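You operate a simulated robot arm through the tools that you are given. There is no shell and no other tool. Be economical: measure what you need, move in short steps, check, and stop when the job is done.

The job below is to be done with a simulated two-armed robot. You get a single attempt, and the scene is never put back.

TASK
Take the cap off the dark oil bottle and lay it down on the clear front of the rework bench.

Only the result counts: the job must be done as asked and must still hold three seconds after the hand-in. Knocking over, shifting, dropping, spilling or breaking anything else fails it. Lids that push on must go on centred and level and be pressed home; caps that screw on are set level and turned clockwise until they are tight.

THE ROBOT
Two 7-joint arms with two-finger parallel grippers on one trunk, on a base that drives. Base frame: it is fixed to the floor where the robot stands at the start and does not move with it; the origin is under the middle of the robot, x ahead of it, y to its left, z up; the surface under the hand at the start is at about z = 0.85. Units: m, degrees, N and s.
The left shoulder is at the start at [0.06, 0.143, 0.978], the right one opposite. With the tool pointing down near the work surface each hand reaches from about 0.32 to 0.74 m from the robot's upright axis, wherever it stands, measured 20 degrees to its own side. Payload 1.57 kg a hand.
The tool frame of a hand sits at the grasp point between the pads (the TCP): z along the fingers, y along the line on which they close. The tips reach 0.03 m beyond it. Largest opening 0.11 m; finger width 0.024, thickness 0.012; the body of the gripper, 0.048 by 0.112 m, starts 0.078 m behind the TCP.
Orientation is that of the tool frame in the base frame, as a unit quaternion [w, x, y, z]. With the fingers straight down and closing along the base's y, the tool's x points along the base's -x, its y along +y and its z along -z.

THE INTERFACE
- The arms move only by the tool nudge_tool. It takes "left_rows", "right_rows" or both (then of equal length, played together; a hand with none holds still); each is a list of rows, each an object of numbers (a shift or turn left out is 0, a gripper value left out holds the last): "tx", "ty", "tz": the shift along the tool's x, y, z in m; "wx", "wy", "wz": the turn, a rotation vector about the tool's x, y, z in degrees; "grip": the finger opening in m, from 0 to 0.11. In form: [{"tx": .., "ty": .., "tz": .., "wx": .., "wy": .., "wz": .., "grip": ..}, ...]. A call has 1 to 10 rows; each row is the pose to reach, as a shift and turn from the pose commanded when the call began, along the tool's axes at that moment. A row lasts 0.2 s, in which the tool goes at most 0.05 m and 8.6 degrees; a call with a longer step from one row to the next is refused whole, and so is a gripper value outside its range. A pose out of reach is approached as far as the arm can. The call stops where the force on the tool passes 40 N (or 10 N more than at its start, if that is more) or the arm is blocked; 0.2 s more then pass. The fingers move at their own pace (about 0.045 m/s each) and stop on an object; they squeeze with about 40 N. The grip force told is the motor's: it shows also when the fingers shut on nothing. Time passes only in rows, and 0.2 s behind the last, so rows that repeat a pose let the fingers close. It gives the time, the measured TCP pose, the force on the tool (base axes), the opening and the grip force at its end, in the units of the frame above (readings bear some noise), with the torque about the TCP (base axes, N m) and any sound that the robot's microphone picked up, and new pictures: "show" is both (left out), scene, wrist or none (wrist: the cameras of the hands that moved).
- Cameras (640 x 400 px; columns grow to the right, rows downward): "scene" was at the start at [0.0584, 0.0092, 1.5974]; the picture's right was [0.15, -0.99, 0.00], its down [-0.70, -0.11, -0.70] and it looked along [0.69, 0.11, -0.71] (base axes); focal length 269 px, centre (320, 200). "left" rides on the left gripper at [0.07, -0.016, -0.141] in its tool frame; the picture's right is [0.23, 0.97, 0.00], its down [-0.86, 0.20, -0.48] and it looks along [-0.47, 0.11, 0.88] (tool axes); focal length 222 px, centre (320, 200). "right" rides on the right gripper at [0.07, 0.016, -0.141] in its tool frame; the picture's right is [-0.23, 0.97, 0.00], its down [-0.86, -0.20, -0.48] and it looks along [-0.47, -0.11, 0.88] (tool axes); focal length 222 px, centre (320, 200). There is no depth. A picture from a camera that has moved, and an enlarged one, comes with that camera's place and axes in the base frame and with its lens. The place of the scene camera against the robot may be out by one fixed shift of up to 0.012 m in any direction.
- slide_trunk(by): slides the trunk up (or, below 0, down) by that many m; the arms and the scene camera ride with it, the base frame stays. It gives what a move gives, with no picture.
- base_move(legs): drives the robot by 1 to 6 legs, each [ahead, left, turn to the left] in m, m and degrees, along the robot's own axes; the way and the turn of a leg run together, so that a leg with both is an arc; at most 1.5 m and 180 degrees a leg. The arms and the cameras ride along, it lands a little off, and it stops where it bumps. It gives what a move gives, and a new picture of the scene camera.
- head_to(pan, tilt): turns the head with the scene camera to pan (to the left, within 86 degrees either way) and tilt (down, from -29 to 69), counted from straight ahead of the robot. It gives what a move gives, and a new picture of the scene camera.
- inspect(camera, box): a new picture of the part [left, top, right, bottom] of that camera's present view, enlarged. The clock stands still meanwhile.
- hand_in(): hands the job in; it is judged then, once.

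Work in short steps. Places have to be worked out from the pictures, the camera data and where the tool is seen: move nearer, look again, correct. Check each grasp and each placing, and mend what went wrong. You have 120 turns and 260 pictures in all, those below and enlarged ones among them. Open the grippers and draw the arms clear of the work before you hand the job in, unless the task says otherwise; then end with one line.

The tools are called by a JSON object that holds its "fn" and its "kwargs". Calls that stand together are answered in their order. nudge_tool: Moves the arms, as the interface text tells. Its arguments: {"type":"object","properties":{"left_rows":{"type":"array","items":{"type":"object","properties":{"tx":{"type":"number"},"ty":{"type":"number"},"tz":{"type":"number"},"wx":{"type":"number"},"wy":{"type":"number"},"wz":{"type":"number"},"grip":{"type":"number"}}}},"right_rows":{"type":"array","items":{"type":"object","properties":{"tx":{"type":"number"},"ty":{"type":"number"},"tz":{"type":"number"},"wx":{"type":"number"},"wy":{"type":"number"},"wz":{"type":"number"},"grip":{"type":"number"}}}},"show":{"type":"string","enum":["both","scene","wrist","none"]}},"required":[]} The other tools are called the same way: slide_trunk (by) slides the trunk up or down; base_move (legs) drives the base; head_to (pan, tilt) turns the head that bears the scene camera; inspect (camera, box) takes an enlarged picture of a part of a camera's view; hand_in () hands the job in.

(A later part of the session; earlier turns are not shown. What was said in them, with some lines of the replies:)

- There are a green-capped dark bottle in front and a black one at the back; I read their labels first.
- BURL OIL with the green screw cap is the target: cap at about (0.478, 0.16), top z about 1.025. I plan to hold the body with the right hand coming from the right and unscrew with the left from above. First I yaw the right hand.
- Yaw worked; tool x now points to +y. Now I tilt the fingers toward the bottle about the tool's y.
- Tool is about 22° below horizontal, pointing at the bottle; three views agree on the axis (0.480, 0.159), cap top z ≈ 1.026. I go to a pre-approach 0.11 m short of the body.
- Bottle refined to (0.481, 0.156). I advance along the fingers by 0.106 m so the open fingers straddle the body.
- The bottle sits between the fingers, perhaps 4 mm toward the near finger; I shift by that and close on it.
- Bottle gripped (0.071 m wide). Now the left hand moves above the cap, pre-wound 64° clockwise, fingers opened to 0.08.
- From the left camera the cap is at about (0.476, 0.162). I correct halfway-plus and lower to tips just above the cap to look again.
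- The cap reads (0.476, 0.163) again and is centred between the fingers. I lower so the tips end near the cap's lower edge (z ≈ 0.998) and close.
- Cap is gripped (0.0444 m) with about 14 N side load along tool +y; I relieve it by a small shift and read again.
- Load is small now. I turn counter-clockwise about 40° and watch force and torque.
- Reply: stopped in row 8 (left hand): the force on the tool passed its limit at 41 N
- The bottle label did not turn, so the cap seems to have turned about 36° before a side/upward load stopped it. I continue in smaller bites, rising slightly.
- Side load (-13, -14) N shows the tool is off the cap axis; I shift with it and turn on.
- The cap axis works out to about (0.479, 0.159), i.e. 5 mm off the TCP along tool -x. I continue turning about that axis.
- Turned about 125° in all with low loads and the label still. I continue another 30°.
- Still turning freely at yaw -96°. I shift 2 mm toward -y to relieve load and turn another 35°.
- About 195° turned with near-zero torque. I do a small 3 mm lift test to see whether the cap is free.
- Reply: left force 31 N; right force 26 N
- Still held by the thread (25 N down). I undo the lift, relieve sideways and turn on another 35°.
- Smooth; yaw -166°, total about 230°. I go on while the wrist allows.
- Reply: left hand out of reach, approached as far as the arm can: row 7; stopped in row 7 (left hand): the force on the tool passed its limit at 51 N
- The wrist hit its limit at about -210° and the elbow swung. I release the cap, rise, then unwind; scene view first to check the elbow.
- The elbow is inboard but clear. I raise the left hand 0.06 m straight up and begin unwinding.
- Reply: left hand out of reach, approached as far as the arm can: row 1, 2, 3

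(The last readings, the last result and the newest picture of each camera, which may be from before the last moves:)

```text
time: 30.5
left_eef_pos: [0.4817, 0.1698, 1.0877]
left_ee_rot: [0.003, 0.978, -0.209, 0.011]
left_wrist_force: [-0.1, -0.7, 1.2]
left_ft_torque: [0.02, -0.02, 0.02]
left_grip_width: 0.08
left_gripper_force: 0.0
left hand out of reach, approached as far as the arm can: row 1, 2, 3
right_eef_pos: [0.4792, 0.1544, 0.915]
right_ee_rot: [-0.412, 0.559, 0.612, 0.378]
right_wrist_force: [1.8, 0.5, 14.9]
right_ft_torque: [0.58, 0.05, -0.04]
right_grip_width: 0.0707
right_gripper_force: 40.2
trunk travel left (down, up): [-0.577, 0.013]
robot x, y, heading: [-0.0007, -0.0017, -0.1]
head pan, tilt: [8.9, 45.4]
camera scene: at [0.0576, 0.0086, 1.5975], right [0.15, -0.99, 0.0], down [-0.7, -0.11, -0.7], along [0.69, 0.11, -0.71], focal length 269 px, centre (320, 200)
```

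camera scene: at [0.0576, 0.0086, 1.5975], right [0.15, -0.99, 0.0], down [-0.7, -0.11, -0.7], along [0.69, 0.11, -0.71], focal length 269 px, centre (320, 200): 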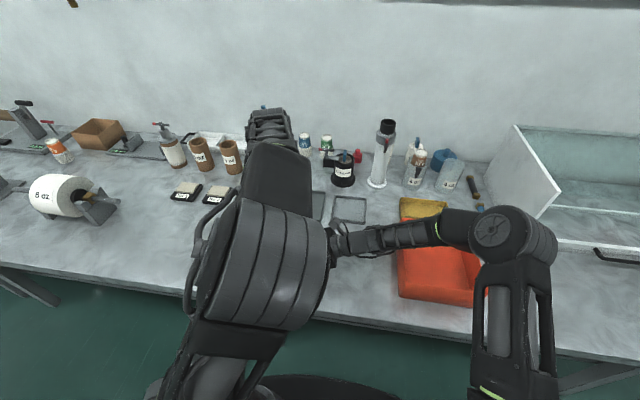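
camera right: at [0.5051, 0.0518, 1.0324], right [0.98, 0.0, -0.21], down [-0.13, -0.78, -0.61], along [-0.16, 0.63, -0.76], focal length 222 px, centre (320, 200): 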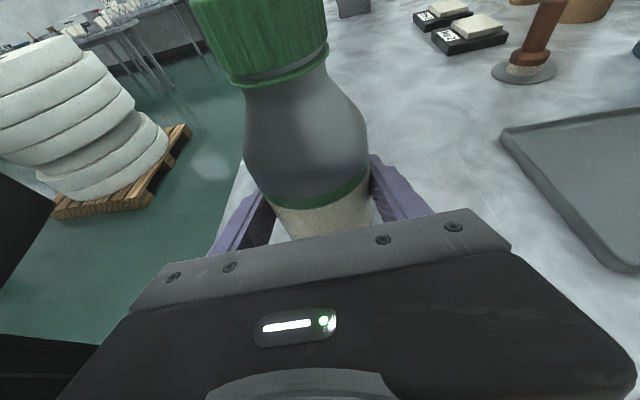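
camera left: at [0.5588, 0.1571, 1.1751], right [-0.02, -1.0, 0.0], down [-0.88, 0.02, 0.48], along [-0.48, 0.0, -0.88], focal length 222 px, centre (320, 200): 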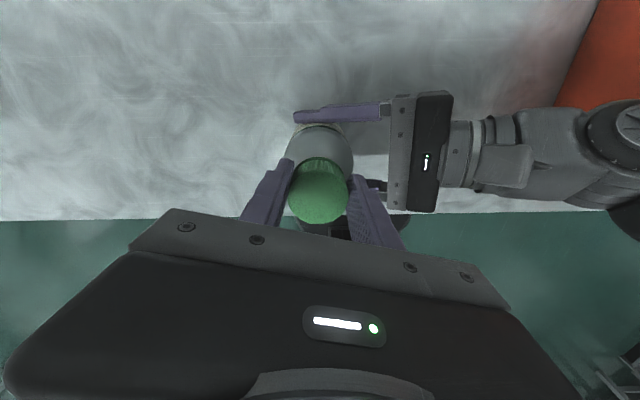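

Unwinding continues, elbow coming back; another 84°.

{"fn": "nudge_tool", "kwargs": {"left_rows": [{"wz": 8.4}, {"wz": 16.8}, {"wz": 25.2}, {"wz": 33.6}, {"wz": 42}, {"wz": 50.4}, {"wz": 58.8}, {"wz": 67.2}, {"wz": 75.6}, {"wz": 84}], "show": "scene"}}

{"fn": "nudge_tool", "kwargs": {"left_rows": [{"wz": 8.4}, {"wz": 16.8}, {"wz": 25.2}, {"wz": 33.6}, {"wz": 42}, {"wz": 50.4}, {"wz": 58.8}, {"wz": 67.2}, {"wz": 75.6}, {"wz": 84}], "show": "both"}}

```text
time: 32.7
left_eef_pos: [0.4823, 0.1693, 1.0877]
left_ee_rot: [0.005, -0.586, 0.811, -0.01]
left_wrist_force: [-0.7, 0.1, -0.2]
left_ft_torque: [-0.04, 0.01, 0.01]
left_grip_width: 0.08
left_gripper_force: 0.1
right_eef_pos: [0.4793, 0.1551, 0.9154]
right_ee_rot: [-0.411, 0.56, 0.612, 0.378]
right_wrist_force: [3.0, 0.6, 14.0]
right_ft_torque: [0.6, 0.0, -0.09]
right_grip_width: 0.0707
right_gripper_force: 39.7
trunk travel left (down, up): [-0.577, 0.013]
robot x, y, heading: [-0.0019, 0.0031, -0.0]
head pan, tilt: [8.9, 45.4]
camera scene: at [0.0576, 0.0087, 1.5975], right [0.15, -0.99, 0.0], down [-0.7, -0.11, -0.7], along [0.69, 0.11, -0.71], focal length 269 px, centre (320, 200)
```

scene: 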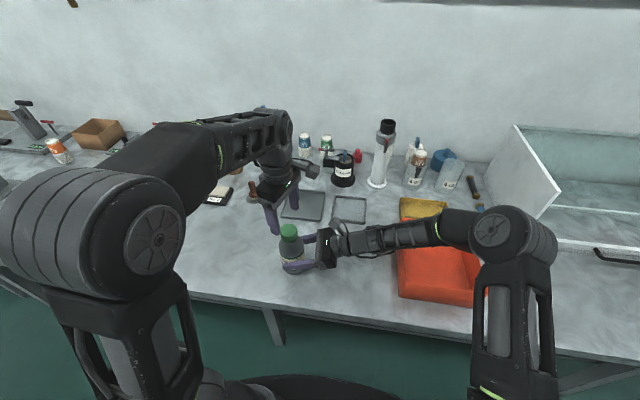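

```text
time: 34.9
left_eef_pos: [0.483, 0.1681, 1.0878]
left_ee_rot: [0.01, 0.108, 0.994, -0.004]
left_wrist_force: [-0.2, -0.3, 0.1]
left_ft_torque: [0.01, 0.01, -0.02]
left_grip_width: 0.0798
left_gripper_force: 0.1
right_eef_pos: [0.4794, 0.1553, 0.915]
right_ee_rot: [-0.411, 0.56, 0.612, 0.379]
right_wrist_force: [1.9, -2.3, 12.1]
right_ft_torque: [0.47, 0.06, -0.05]
right_grip_width: 0.0708
right_gripper_force: 39.8
trunk travel left (down, up): [-0.577, 0.013]
robot x, y, heading: [0.0004, 0.0007, -0.0]
head pan, tilt: [8.9, 45.4]
camera scene: at [0.0578, 0.0086, 1.5974], right [0.15, -0.99, 0.0], down [-0.7, -0.11, -0.7], along [0.69, 0.11, -0.71], focal length 269 px, centre (320, 200)
camera left: at [0.408, 0.1687, 1.229], right [-0.01, 1.0, -0.01], down [0.87, 0.02, 0.49], along [0.49, 0.0, -0.87], focal length 222 px, centre (320, 200)
```

scene: 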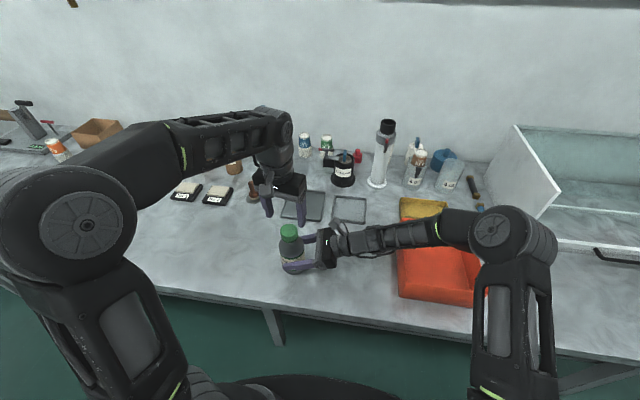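
left: 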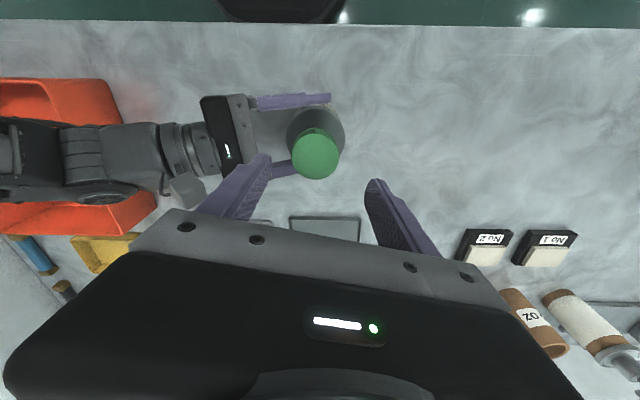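

At yaw +12° with about 1.2° tilt. Cap estimated at (0.479, 0.164) after correcting the camera's known bias. I level the tool, recentre, then wind on to about +68°.

{"fn": "nudge_tool", "kwargs": {"left_rows": [{"wx": -0.33, "wy": 1.2, "tx": 0.003, "ty": -0.0048}, {"wx": -0.33, "wy": 1.2, "tx": 0.003, "ty": -0.0048}], "show": "none"}}

{"fn": "nudge_tool", "kwargs": {"left_rows": [{"wz": 8}, {"wz": 16}, {"wz": 24}, {"wz": 32}, {"wz": 40}, {"wz": 48}, {"wz": 56}, {"wz": 56}], "show": "wrist"}}

{"fn": "inspect", "kwargs": {"camera": "scene", "box": [250, 200, 346, 280]}}

```text
time: 35.5
left_eef_pos: [0.4789, 0.165, 1.0889]
left_ee_rot: [0.0, 0.105, 0.994, 0.0]
left_wrist_force: [-0.2, 0.1, -0.3]
left_ft_torque: [0.02, 0.0, 0.03]
left_grip_width: 0.0799
left_gripper_force: 0.0
right_eef_pos: [0.4793, 0.1549, 0.9143]
right_ee_rot: [-0.411, 0.56, 0.613, 0.377]
right_wrist_force: [1.5, -1.9, 10.3]
right_ft_torque: [0.43, 0.04, -0.01]
right_grip_width: 0.0706
right_gripper_force: 40.0
trunk travel left (down, up): [-0.577, 0.013]
robot x, y, heading: [-0.0022, -0.0005, -0.0]
head pan, tilt: [8.9, 45.4]
```

```text
time: 37.3
left_eef_pos: [0.4785, 0.1651, 1.0866]
left_ee_rot: [-0.001, 0.56, 0.828, -0.001]
left_wrist_force: [-1.1, 0.3, -0.9]
left_ft_torque: [0.02, 0.01, 0.0]
left_grip_width: 0.0803
left_gripper_force: 0.1
right_eef_pos: [0.4787, 0.1554, 0.9159]
right_ee_rot: [-0.412, 0.56, 0.612, 0.378]
right_wrist_force: [0.2, -2.9, 9.4]
right_ft_torque: [0.3, 0.11, 0.01]
right_grip_width: 0.0708
right_gripper_force: 39.7
trunk travel left (down, up): [-0.577, 0.013]
robot x, y, heading: [0.0003, -0.0017, 0.1]
head pan, tilt: [8.9, 45.4]
camera left: at [0.4373, 0.2232, 1.2291], right [0.82, 0.57, 0.0], down [0.5, -0.72, 0.48], along [0.27, -0.39, -0.88], focal length 222 px, centre (320, 200)
```

left: 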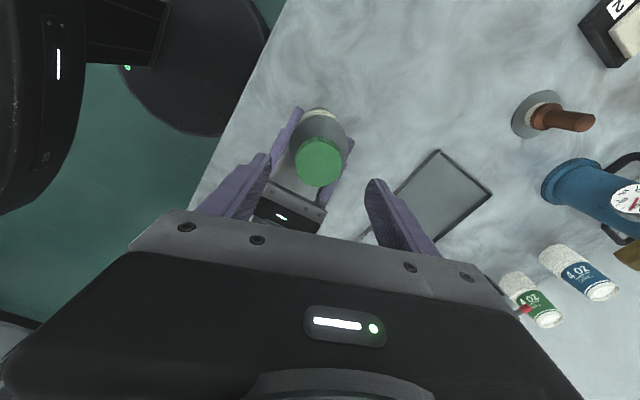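

```text
5.00 times, centred on (298, 240) of scene
camera zoom: at [0.0579, 0.0086, 1.5974], right [0.15, -0.99, 0.0], down [-0.7, -0.11, -0.7], along [0.69, 0.11, -0.71], focal length 1347 px, centre (430, 0)
```

zoom: 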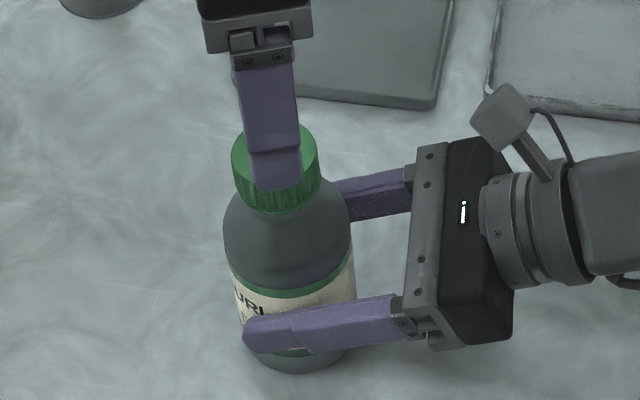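

Cap is centred between the fingers; I descend 0.057 m and close.

{"fn": "nudge_tool", "kwargs": {"left_rows": [{"tx": -0.0024, "tz": 0.015}, {"tx": -0.0024, "tz": 0.03}, {"tx": -0.0024, "tz": 0.045}, {"tx": -0.0024, "tz": 0.056}, {"tx": -0.0024, "tz": 0.056, "grip": 0.03}, {"tx": -0.0024, "tz": 0.056}, {"tx": -0.0024, "tz": 0.056}, {"tx": -0.0024, "tz": 0.056}], "show": "wrist"}}

{"fn": "inspect", "kwargs": {"camera": "scene", "box": [250, 200, 346, 280]}}

```text
time: 39.1
left_eef_pos: [0.4799, 0.1622, 1.0316]
left_ee_rot: [-0.001, 0.56, 0.828, -0.002]
left_wrist_force: [-4.6, -3.1, 0.6]
left_ft_torque: [-0.08, 0.12, -0.01]
left_grip_width: 0.0442
left_gripper_force: 30.2
right_eef_pos: [0.4786, 0.1552, 0.9138]
right_ee_rot: [-0.411, 0.56, 0.612, 0.378]
right_wrist_force: [3.0, 0.6, 4.5]
right_ft_torque: [-0.14, 0.72, 0.05]
right_grip_width: 0.0706
right_gripper_force: 40.0
trunk travel left (down, up): [-0.577, 0.013]
robot x, y, heading: [-0.0005, 0.0005, 0.1]
head pan, tilt: [8.9, 45.4]
camera left: at [0.4385, 0.2204, 1.173], right [0.82, 0.57, 0.0], down [0.5, -0.72, 0.48], along [0.27, -0.39, -0.88], focal length 222 px, centre (320, 200)
```

left: 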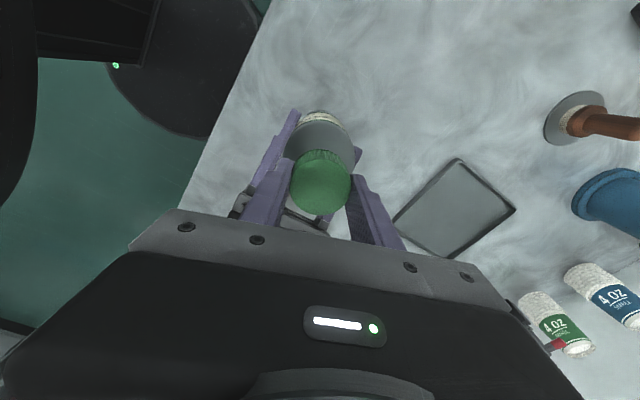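

```text
5.00 times, centred on (298, 240) of scene
camera zoom: at [0.0578, 0.0087, 1.5974], right [0.15, -0.99, 0.0], down [-0.7, -0.11, -0.7], along [0.69, 0.11, -0.71], focal length 1347 px, centre (430, 0)
```

zoom: 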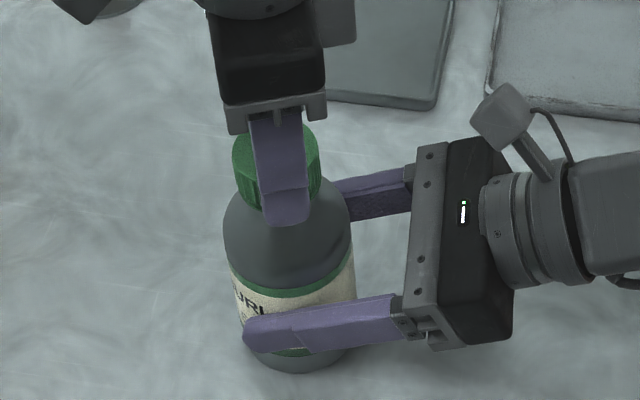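

Gripped with low load and better centred. I turn counter-clockwise 70° rising slightly.

{"fn": "nudge_tool", "kwargs": {"left_rows": [{"wz": -7, "tz": -0.0001}, {"wz": -14, "tz": -0.0002}, {"wz": -21, "tz": -0.0003}, {"wz": -28, "tz": -0.0004}, {"wz": -35, "tz": -0.0005}, {"wz": -42, "tz": -0.0006}, {"wz": -49, "tz": -0.0006}, {"wz": -56, "tz": -0.0007}, {"wz": -63, "tz": -0.0007}, {"wz": -70, "tz": -0.0008}], "show": "none"}}

```text
time: 41.3
left_eef_pos: [0.4805, 0.163, 1.0318]
left_ee_rot: [-0.001, -0.018, 1.0, -0.001]
left_wrist_force: [-0.8, 0.4, -0.8]
left_ft_torque: [0.03, -0.01, 0.01]
left_grip_width: 0.0441
left_gripper_force: 39.8
right_eef_pos: [0.4793, 0.1552, 0.9152]
right_ee_rot: [-0.411, 0.56, 0.612, 0.377]
right_wrist_force: [2.1, -0.8, 3.8]
right_ft_torque: [0.23, -0.12, -0.08]
right_grip_width: 0.0706
right_gripper_force: 40.2
trunk travel left (down, up): [-0.577, 0.013]
robot x, y, heading: [0.0001, -0.0001, 0.2]
head pan, tilt: [8.9, 45.4]
```

Loads are all near zero now; I test with a 4 mm lift.

{"fn": "nudge_tool", "kwargs": {"left_rows": [{"tz": -0.001}, {"tz": -0.002}, {"tz": -0.003}, {"tz": -0.004}, {"tz": -0.004}], "show": "none"}}

{"fn": "inspect", "kwargs": {"camera": "scene", "box": [250, 200, 346, 280]}}

```text
time: 42.5
left_eef_pos: [0.4797, 0.1612, 1.037]
left_ee_rot: [-0.001, -0.016, 1.0, -0.001]
left_wrist_force: [-0.4, 0.1, -0.5]
left_ft_torque: [0.0, 0.03, 0.0]
left_grip_width: 0.0438
left_gripper_force: 40.4
right_eef_pos: [0.4806, 0.1564, 0.9131]
right_ee_rot: [-0.412, 0.56, 0.612, 0.377]
right_wrist_force: [1.7, -0.6, 4.7]
right_ft_torque: [0.22, -0.11, -0.07]
right_grip_width: 0.0706
right_gripper_force: 40.4
trunk travel left (down, up): [-0.577, 0.013]
robot x, y, heading: [-0.0004, 0.0008, 0.1]
head pan, tilt: [8.9, 45.4]
```

```text
5.00 times, centred on (298, 240) of scene
camera zoom: at [0.0585, 0.009, 1.5974], right [0.15, -0.99, 0.0], down [-0.7, -0.11, -0.7], along [0.69, 0.11, -0.71], focal length 1347 px, centre (430, 0)
```

zoom: 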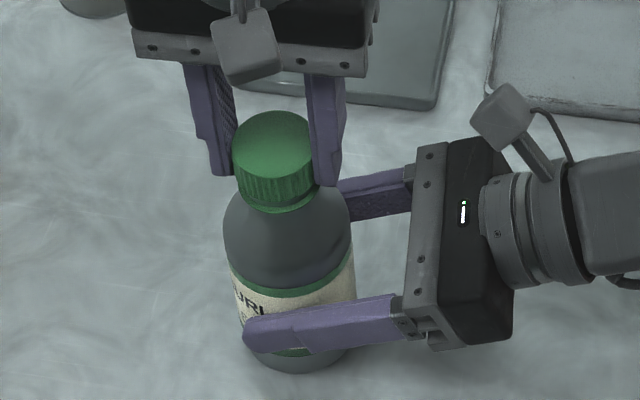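

The cap rises with no load: it is free. I lift it 0.09 m clear.

{"fn": "nudge_tool", "kwargs": {"left_rows": [{"tz": -0.01}, {"tz": -0.025}, {"tz": -0.045}, {"tz": -0.065}, {"tz": -0.085}, {"tz": -0.09}]}}

```text
time: 43.9
left_eef_pos: [0.4806, 0.1629, 1.128]
left_ee_rot: [-0.001, -0.017, 1.0, -0.001]
left_wrist_force: [0.0, 0.5, -0.4]
left_ft_torque: [0.01, -0.02, -0.02]
left_grip_width: 0.0437
left_gripper_force: 39.7
right_eef_pos: [0.4798, 0.1557, 0.9143]
right_ee_rot: [-0.412, 0.56, 0.612, 0.378]
right_wrist_force: [1.5, -0.1, 2.8]
right_ft_torque: [0.13, -0.08, -0.05]
right_grip_width: 0.0708
right_gripper_force: 40.0
trunk travel left (down, up): [-0.577, 0.013]
robot x, y, heading: [-0.0011, 0.0001, -0.1]
head pan, tilt: [8.9, 45.4]
camera scene: at [0.0585, 0.0089, 1.5974], right [0.15, -0.99, 0.0], down [-0.7, -0.11, -0.7], along [0.69, 0.11, -0.71], focal length 269 px, centre (320, 200)
camera left: at [0.4105, 0.1433, 1.2704], right [-0.26, 0.97, 0.0], down [0.85, 0.23, 0.48], along [0.46, 0.12, -0.88], focal length 222 px, centre (320, 200)
```

scene: 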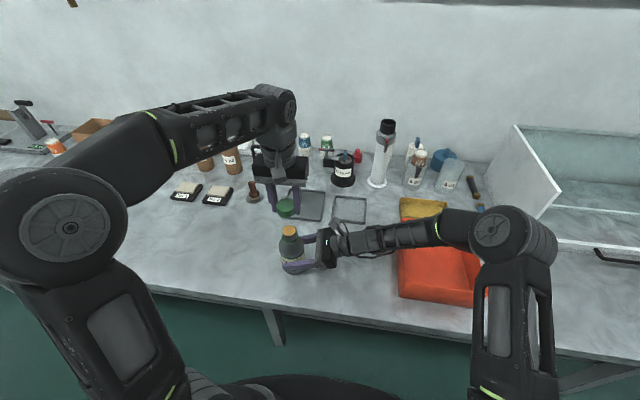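
left: 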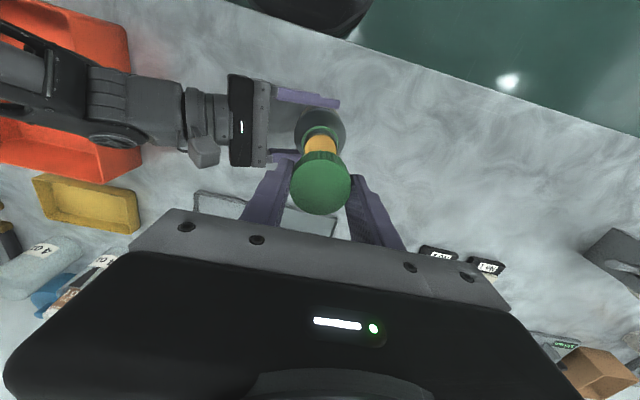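

Cap is off, the neck is bare. I carry it to the clear front at about (0.44, 0.32).

{"fn": "nudge_tool", "kwargs": {"left_rows": [{"tx": 0.007, "ty": 0.0316}, {"tx": 0.014, "ty": 0.0632}, {"tx": 0.021, "ty": 0.0948}, {"tx": 0.028, "ty": 0.1264}, {"tx": 0.035, "ty": 0.158}, {"tx": 0.035, "ty": 0.158, "tz": 0.04}, {"tx": 0.035, "ty": 0.158, "tz": 0.08}, {"tx": 0.035, "ty": 0.158, "tz": 0.12}, {"tx": 0.035, "ty": 0.158, "tz": 0.16}, {"tx": 0.035, "ty": 0.158, "tz": 0.19}]}}

```text
time: 46.1
left_eef_pos: [0.441, 0.3206, 0.9353]
left_ee_rot: [-0.001, -0.017, 1.0, -0.001]
left_wrist_force: [0.5, 0.0, 0.0]
left_ft_torque: [-0.01, 0.0, 0.02]
left_grip_width: 0.0438
left_gripper_force: 39.8
right_eef_pos: [0.4795, 0.1558, 0.9141]
right_ee_rot: [-0.411, 0.56, 0.612, 0.378]
right_wrist_force: [0.9, -0.6, 1.1]
right_ft_torque: [0.14, -0.02, 0.02]
right_grip_width: 0.0704
right_gripper_force: 40.5
trunk travel left (down, up): [-0.577, 0.013]
robot x, y, heading: [-0.0014, 0.0021, -0.1]
head pan, tilt: [8.9, 45.4]
camera scene: at [0.0586, 0.0091, 1.5974], right [0.15, -0.99, 0.0], down [-0.7, -0.11, -0.7], along [0.69, 0.11, -0.71], focal length 269 px, centre (320, 200)
camera left: at [0.3707, 0.3012, 1.0786], right [-0.26, 0.97, 0.0], down [0.85, 0.23, 0.48], along [0.46, 0.12, -0.88], focal length 222 px, centre (320, 200)
```

scene: 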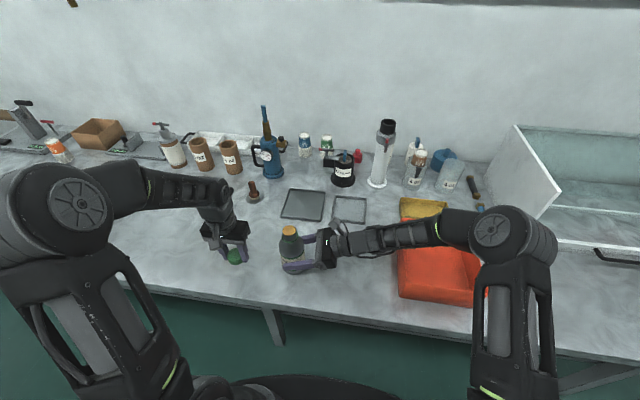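
left: 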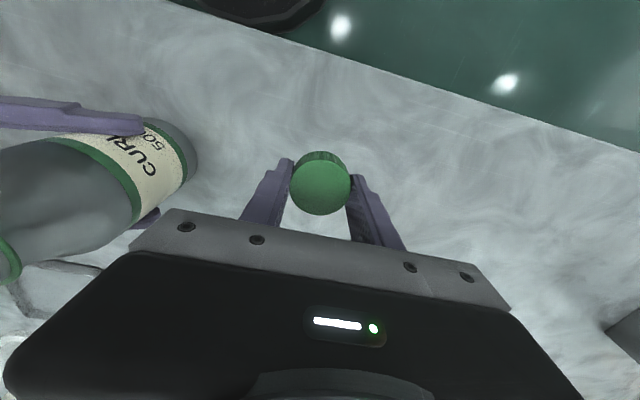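

The spot is clear. I lower gently toward the bench, expecting contact near TCP z ≈ 0.885.

{"fn": "nudge_tool", "kwargs": {"left_rows": [{"tz": 0.012}, {"tz": 0.024}, {"tz": 0.034}, {"tz": 0.04}, {"tz": 0.043}, {"tz": 0.046}, {"tz": 0.048}, {"tz": 0.049}, {"tz": 0.05}], "show": "none"}}

{"fn": "inspect", "kwargs": {"camera": "scene", "box": [190, 210, 286, 290]}}

```text
time: 48.1
left_eef_pos: [0.4407, 0.3215, 0.8872]
left_ee_rot: [-0.002, -0.017, 1.0, -0.001]
left_wrist_force: [0.6, 0.5, 0.0]
left_ft_torque: [-0.03, -0.01, 0.0]
left_grip_width: 0.0439
left_gripper_force: 39.7
right_eef_pos: [0.4791, 0.1566, 0.9156]
right_ee_rot: [-0.412, 0.56, 0.612, 0.377]
right_wrist_force: [-1.0, 0.8, 0.4]
right_ft_torque: [0.12, 0.04, 0.07]
right_grip_width: 0.0706
right_gripper_force: 40.6
trunk travel left (down, up): [-0.577, 0.013]
robot x, y, heading: [0.0005, -0.0021, -0.1]
head pan, tilt: [8.9, 45.4]
```

```text
5.00 times, centred on (238, 250) of scene
camera zoom: at [0.0585, 0.0092, 1.5974], right [0.15, -0.99, 0.0], down [-0.7, -0.11, -0.7], along [0.69, 0.11, -0.71], focal length 1347 px, centre (730, -50)
```

zoom: 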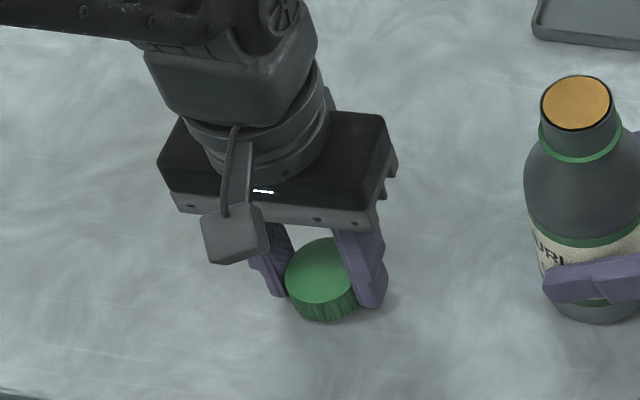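

No contact yet; I go down in 1 mm steps a further 6 mm, watching force.

{"fn": "nudge_tool", "kwargs": {"left_rows": [{"tz": 0.001}, {"tz": 0.002}, {"tz": 0.003}, {"tz": 0.004}, {"tz": 0.004}], "show": "none"}}

```text
time: 49.3
left_eef_pos: [0.4404, 0.3191, 0.8822]
left_ee_rot: [-0.001, -0.017, 1.0, -0.001]
left_wrist_force: [-0.1, 0.2, -0.7]
left_ft_torque: [0.03, 0.02, -0.03]
left_grip_width: 0.0437
left_gripper_force: 39.9
right_eef_pos: [0.4799, 0.1548, 0.9142]
right_ee_rot: [-0.411, 0.561, 0.611, 0.378]
right_wrist_force: [-1.7, -0.5, -0.4]
right_ft_torque: [0.1, 0.07, 0.04]
right_grip_width: 0.0709
right_gripper_force: 40.3
trunk travel left (down, up): [-0.577, 0.013]
robot x, y, heading: [-0.0022, 0.0005, -0.1]
head pan, tilt: [8.9, 45.4]
```

Still free; continue a few more 1 mm steps.

{"fn": "nudge_tool", "kwargs": {"left_rows": [{"tz": 0.001}, {"tz": 0.002}, {"tz": 0.003}, {"tz": 0.003}], "show": "none"}}

{"fn": "inspect", "kwargs": {"camera": "scene", "box": [215, 235, 271, 280]}}

```text
time: 50.3
left_eef_pos: [0.4388, 0.3196, 0.8796]
left_ee_rot: [0.0, -0.017, 1.0, -0.001]
left_wrist_force: [-2.3, -1.2, 12.1]
left_ft_torque: [0.27, 0.09, 0.06]
left_grip_width: 0.044
left_gripper_force: 40.1
right_eef_pos: [0.4807, 0.155, 0.9144]
right_ee_rot: [-0.411, 0.56, 0.613, 0.377]
right_wrist_force: [-0.4, -0.3, -0.3]
right_ft_torque: [-0.03, 0.05, -0.01]
right_grip_width: 0.0708
right_gripper_force: 39.9
trunk travel left (down, up): [-0.577, 0.013]
robot x, y, heading: [-0.0012, 0.0005, 0.1]
head pan, tilt: [8.9, 45.4]
```

```text
8.89 times, centred on (243, 258) of scene
camera zoom: at [0.0577, 0.0084, 1.5975], right [0.15, -0.99, 0.0], down [-0.7, -0.11, -0.7], along [0.69, 0.11, -0.71], focal length 2395 px, centre (1004, -311)
```

zoom: 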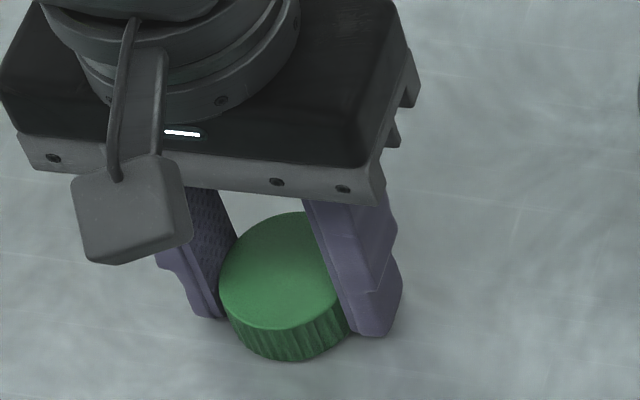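

Contact made (12 N up). I ease 1 mm, open both fingers slowly, then rise straight up.

{"fn": "nudge_tool", "kwargs": {"left_rows": [{"tz": -0.001}, {"tz": -0.001, "grip": 0.05}, {"tz": -0.001, "grip": 0.06}, {"tz": -0.001, "grip": 0.08}, {"tz": -0.001, "grip": 0.08}, {"tz": -0.02}, {"tz": -0.05}, {"tz": -0.09}, {"tz": -0.13}, {"tz": -0.16}]}}

```text
time: 52.5
left_eef_pos: [0.4387, 0.3208, 1.0402]
left_ee_rot: [0.0, -0.016, 1.0, -0.001]
left_wrist_force: [-0.8, 0.2, 0.7]
left_ft_torque: [0.01, -0.01, -0.04]
left_grip_width: 0.08
left_gripper_force: 0.2
right_eef_pos: [0.4801, 0.155, 0.9148]
right_ee_rot: [-0.411, 0.561, 0.612, 0.377]
right_wrist_force: [-1.9, -1.6, 0.3]
right_ft_torque: [0.05, 0.06, 0.02]
right_grip_width: 0.0705
right_gripper_force: 40.3
trunk travel left (down, up): [-0.577, 0.013]
robot x, y, heading: [0.0024, -0.0027, -0.1]
head pan, tilt: [8.9, 45.4]
camera scene: at [0.0583, 0.0091, 1.5974], right [0.15, -0.99, 0.0], down [-0.7, -0.11, -0.7], along [0.69, 0.11, -0.71], focal length 269 px, centre (320, 200)
camera left: at [0.3689, 0.3016, 1.1817], right [-0.26, 0.97, 0.0], down [0.85, 0.23, 0.48], along [0.46, 0.12, -0.88], focal length 222 px, centre (320, 200)
```

scene: 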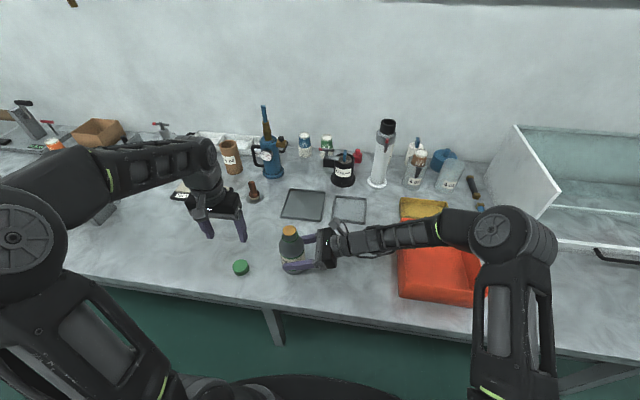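
left: 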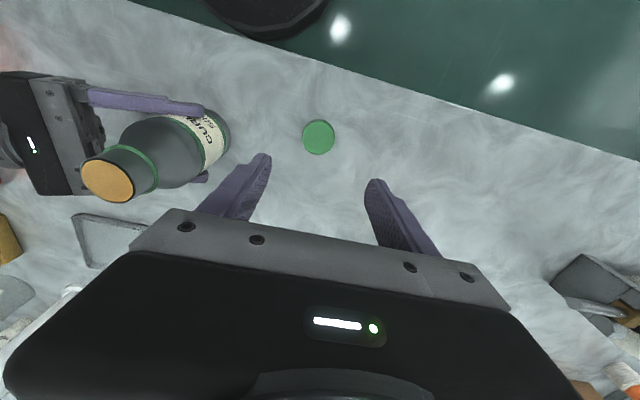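

Cap lies flat and clear on the bench front. Now I check the bottle before releasing it with the right hand.

{"fn": "inspect", "kwargs": {"camera": "scene", "box": [260, 220, 340, 280]}}

{"fn": "inspect", "kwargs": {"camera": "left", "box": [60, 80, 260, 220]}}

```text
6.67 times, centred on (300, 250) of scene
camera zoom: at [0.0583, 0.0091, 1.5974], right [0.15, -0.99, 0.0], down [-0.7, -0.11, -0.7], along [0.69, 0.11, -0.71], focal length 1796 px, centre (453, -133)
```

zoom: 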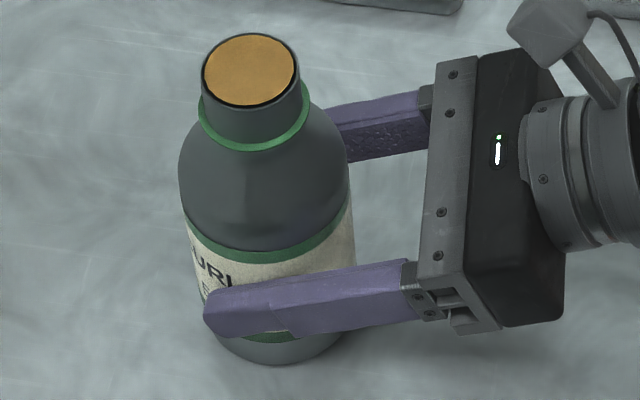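

```text
2.86 times, centred on (160, 150) of left
camera zoom: at [0.3689, 0.3016, 1.1817], right [-0.26, 0.97, 0.0], down [0.85, 0.23, 0.48], along [0.46, 0.12, -0.88], focal length 635 px, centre (777, 343)
```

zoom: 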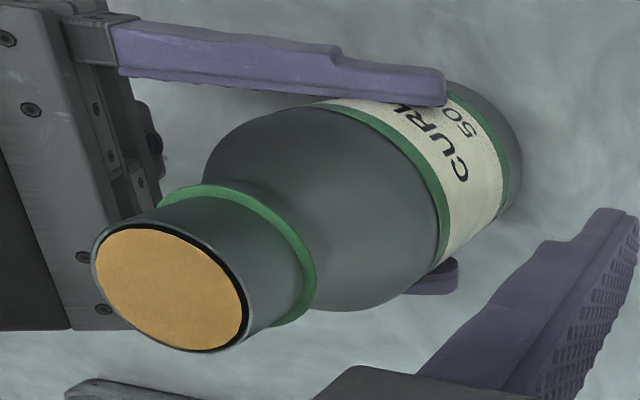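

Bottle is upright and bench-supported (no hanging load). I open the right hand in gentle steps, without moving it.

{"fn": "nudge_tool", "kwargs": {"right_rows": [{"grip": 0.072}, {"grip": 0.076}, {"grip": 0.085}, {"grip": 0.1}, {"grip": 0.11}, {"grip": 0.11}]}}

```text
time: 53.9
left_eef_pos: [0.4395, 0.3206, 1.0387]
left_ee_rot: [-0.001, -0.017, 1.0, -0.001]
left_wrist_force: [0.6, 0.0, 0.3]
left_ft_torque: [0.0, -0.01, 0.01]
left_grip_width: 0.0801
left_gripper_force: 0.1
right_eef_pos: [0.4799, 0.1562, 0.9142]
right_ee_rot: [-0.411, 0.561, 0.612, 0.378]
right_wrist_force: [-1.0, 0.2, 1.0]
right_ft_torque: [-0.02, -0.01, 0.02]
right_grip_width: 0.1095
right_gripper_force: 0.0
trunk travel left (down, up): [-0.577, 0.013]
robot x, y, heading: [0.001, 0.0022, -0.0]
head pan, tilt: [8.9, 45.4]
camera scene: at [0.0585, 0.0092, 1.5974], right [0.15, -0.99, 0.0], down [-0.7, -0.11, -0.7], along [0.69, 0.11, -0.71], focal length 269 px, centre (320, 200)
camera right: at [0.5046, 0.0538, 1.0319], right [0.98, 0.0, -0.21], down [-0.13, -0.78, -0.61], along [-0.16, 0.63, -0.76], focal length 222 px, centre (320, 200)
```

scene: 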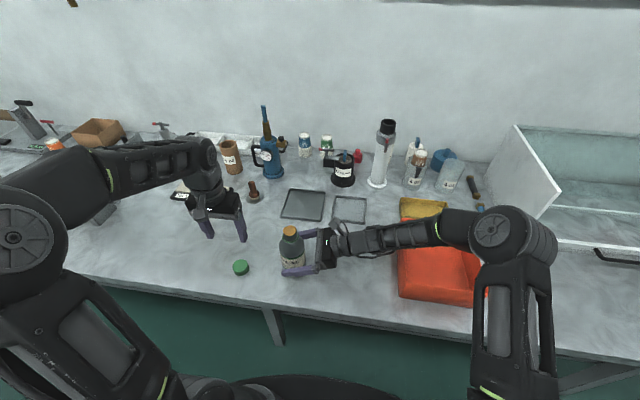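
right: 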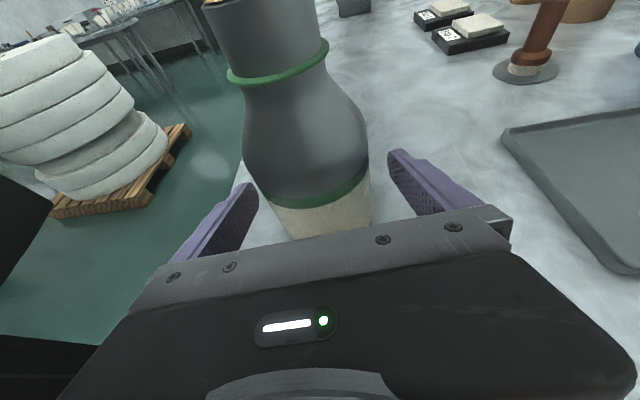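

Bottle stands free. I withdraw the right hand straight back along its fingers, then lift it.

{"fn": "nudge_tool", "kwargs": {"right_rows": [{"tz": -0.015}, {"tz": -0.035}, {"tz": -0.06}, {"tz": -0.09}, {"tz": -0.12}, {"tz": -0.12, "tx": 0.03}, {"tz": -0.12, "tx": 0.06}, {"tz": -0.12, "tx": 0.1}, {"tz": -0.12, "tx": 0.14}], "left_rows": [{"tz": -0.01}, {"tz": -0.02}, {"tz": -0.03}, {"tz": -0.04}, {"tz": -0.05}, {"tz": -0.06}, {"tz": -0.07}, {"tz": -0.08}, {"tz": -0.09}]}}

{"fn": "inspect", "kwargs": {"camera": "scene", "box": [210, 210, 320, 300]}}

```text
time: 55.9
left_eef_pos: [0.4408, 0.3192, 1.129]
left_ee_rot: [-0.001, -0.016, 1.0, -0.001]
left_wrist_force: [-0.5, -0.4, 0.1]
left_ft_torque: [0.0, -0.03, 0.01]
left_grip_width: 0.0798
left_gripper_force: 0.1
right_eef_pos: [0.4818, 0.0992, 1.0918]
right_ee_rot: [-0.411, 0.56, 0.612, 0.378]
right_wrist_force: [-0.7, 0.5, 0.8]
right_ft_torque: [0.01, -0.04, -0.01]
right_grip_width: 0.1101
right_gripper_force: 0.1
trunk travel left (down, up): [-0.577, 0.013]
robot x, y, heading: [-0.0015, -0.0016, -0.1]
head pan, tilt: [8.9, 45.4]
camera scene: at [0.058, 0.0095, 1.5974], right [0.15, -0.99, 0.0], down [-0.7, -0.11, -0.7], along [0.69, 0.11, -0.71], focal length 269 px, centre (320, 200)
camera right: at [0.5073, -0.0022, 1.2092], right [0.98, 0.0, -0.21], down [-0.13, -0.78, -0.61], along [-0.16, 0.63, -0.76], focal length 222 px, centre (320, 200)
camera left: at [0.3714, 0.3005, 1.272], right [-0.26, 0.97, 0.0], down [0.85, 0.23, 0.48], along [0.46, 0.12, -0.88], focal length 222 px, centre (320, 200)
```

scene: 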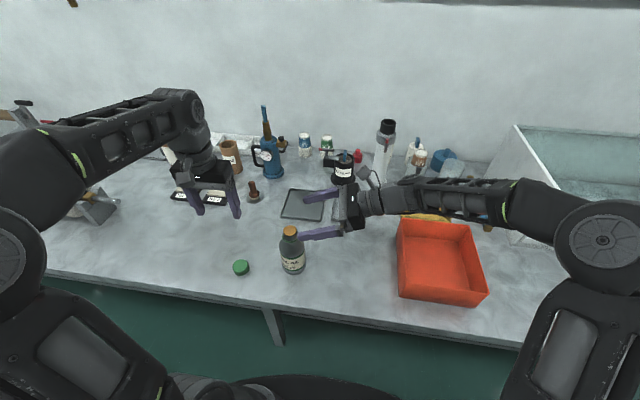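
right: 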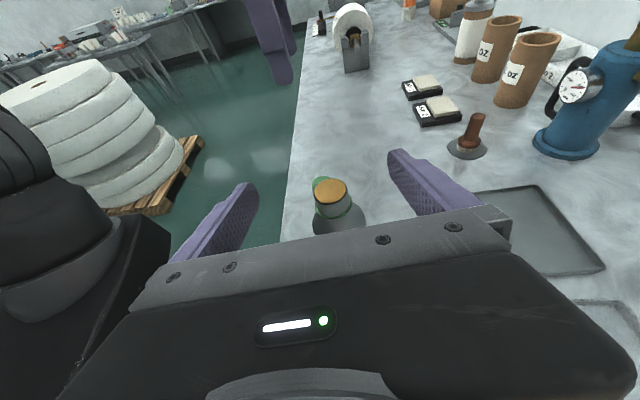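
left: 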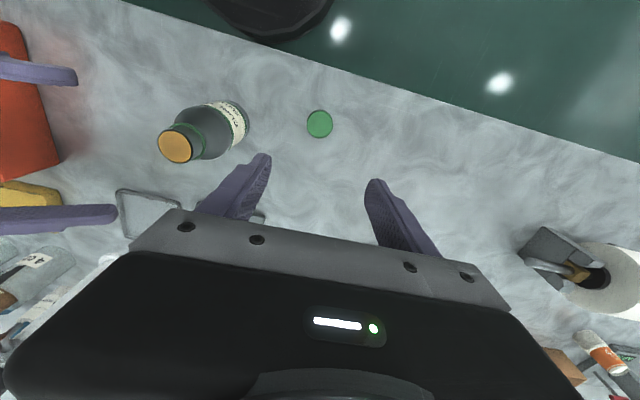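

```text
4.44 times, centred on (265, 255) of scene
camera zoom: at [0.058, 0.0095, 1.5974], right [0.15, -0.99, 0.0], down [-0.7, -0.11, -0.7], along [0.69, 0.11, -0.71], focal length 1197 px, centre (564, -44)
```

zoom: 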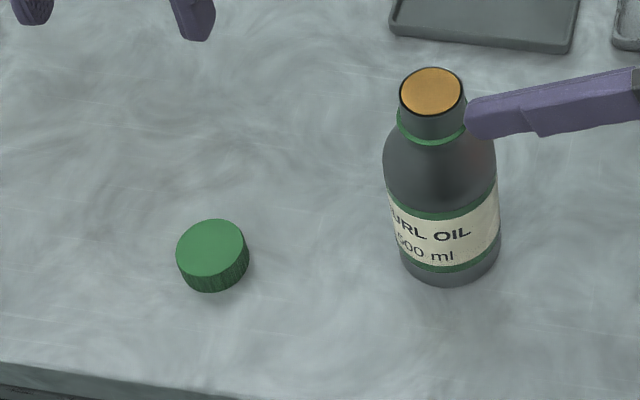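

The cap lies flat and the bottle stands upright in place. I draw the right hand further clear, then hand in.

{"fn": "nudge_tool", "kwargs": {"right_rows": [{"tz": -0.03}, {"tz": -0.06}, {"tz": -0.09}, {"tz": -0.12}, {"tz": -0.12}], "show": "scene"}}

```text
time: 57.1
left_eef_pos: [0.4412, 0.3212, 1.1303]
left_ee_rot: [-0.001, -0.017, 1.0, -0.001]
left_wrist_force: [-0.1, 0.4, -0.5]
left_ft_torque: [-0.01, -0.03, 0.01]
left_grip_width: 0.08
left_gripper_force: 0.1
right_eef_pos: [0.4936, -0.0112, 1.1354]
right_ee_rot: [-0.411, 0.56, 0.612, 0.378]
right_wrist_force: [-0.2, -0.3, 0.5]
right_ft_torque: [0.04, 0.02, -0.01]
right_grip_width: 0.1102
right_gripper_force: 0.0
trunk travel left (down, up): [-0.577, 0.013]
robot x, y, heading: [0.0017, 0.0035, 0.2]
head pan, tilt: [8.9, 45.4]
camera scene: at [0.0586, 0.0094, 1.5974], right [0.15, -0.99, 0.0], down [-0.7, -0.11, -0.7], along [0.69, 0.11, -0.71], focal length 269 px, centre (320, 200)
```

scene: 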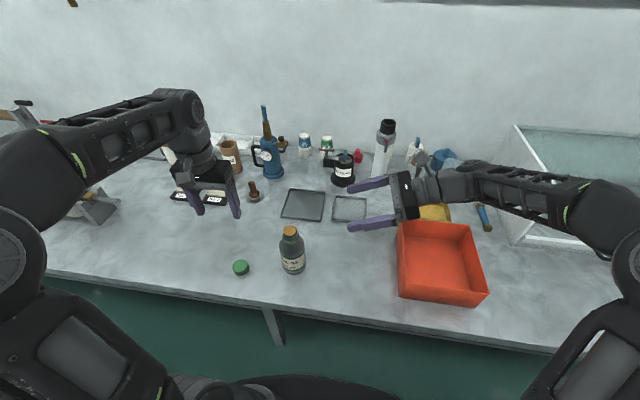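

Everything is in place and both arms are clear; I hand in.

{"fn": "hand_in", "kwargs": {}}

```text
The job is handed in.
```

The cap is off the dark oil bottle and lies flat on the clear front of the rework bench. The bottle stands upright within a few millimetres of where it was, and both hands are open and clear.
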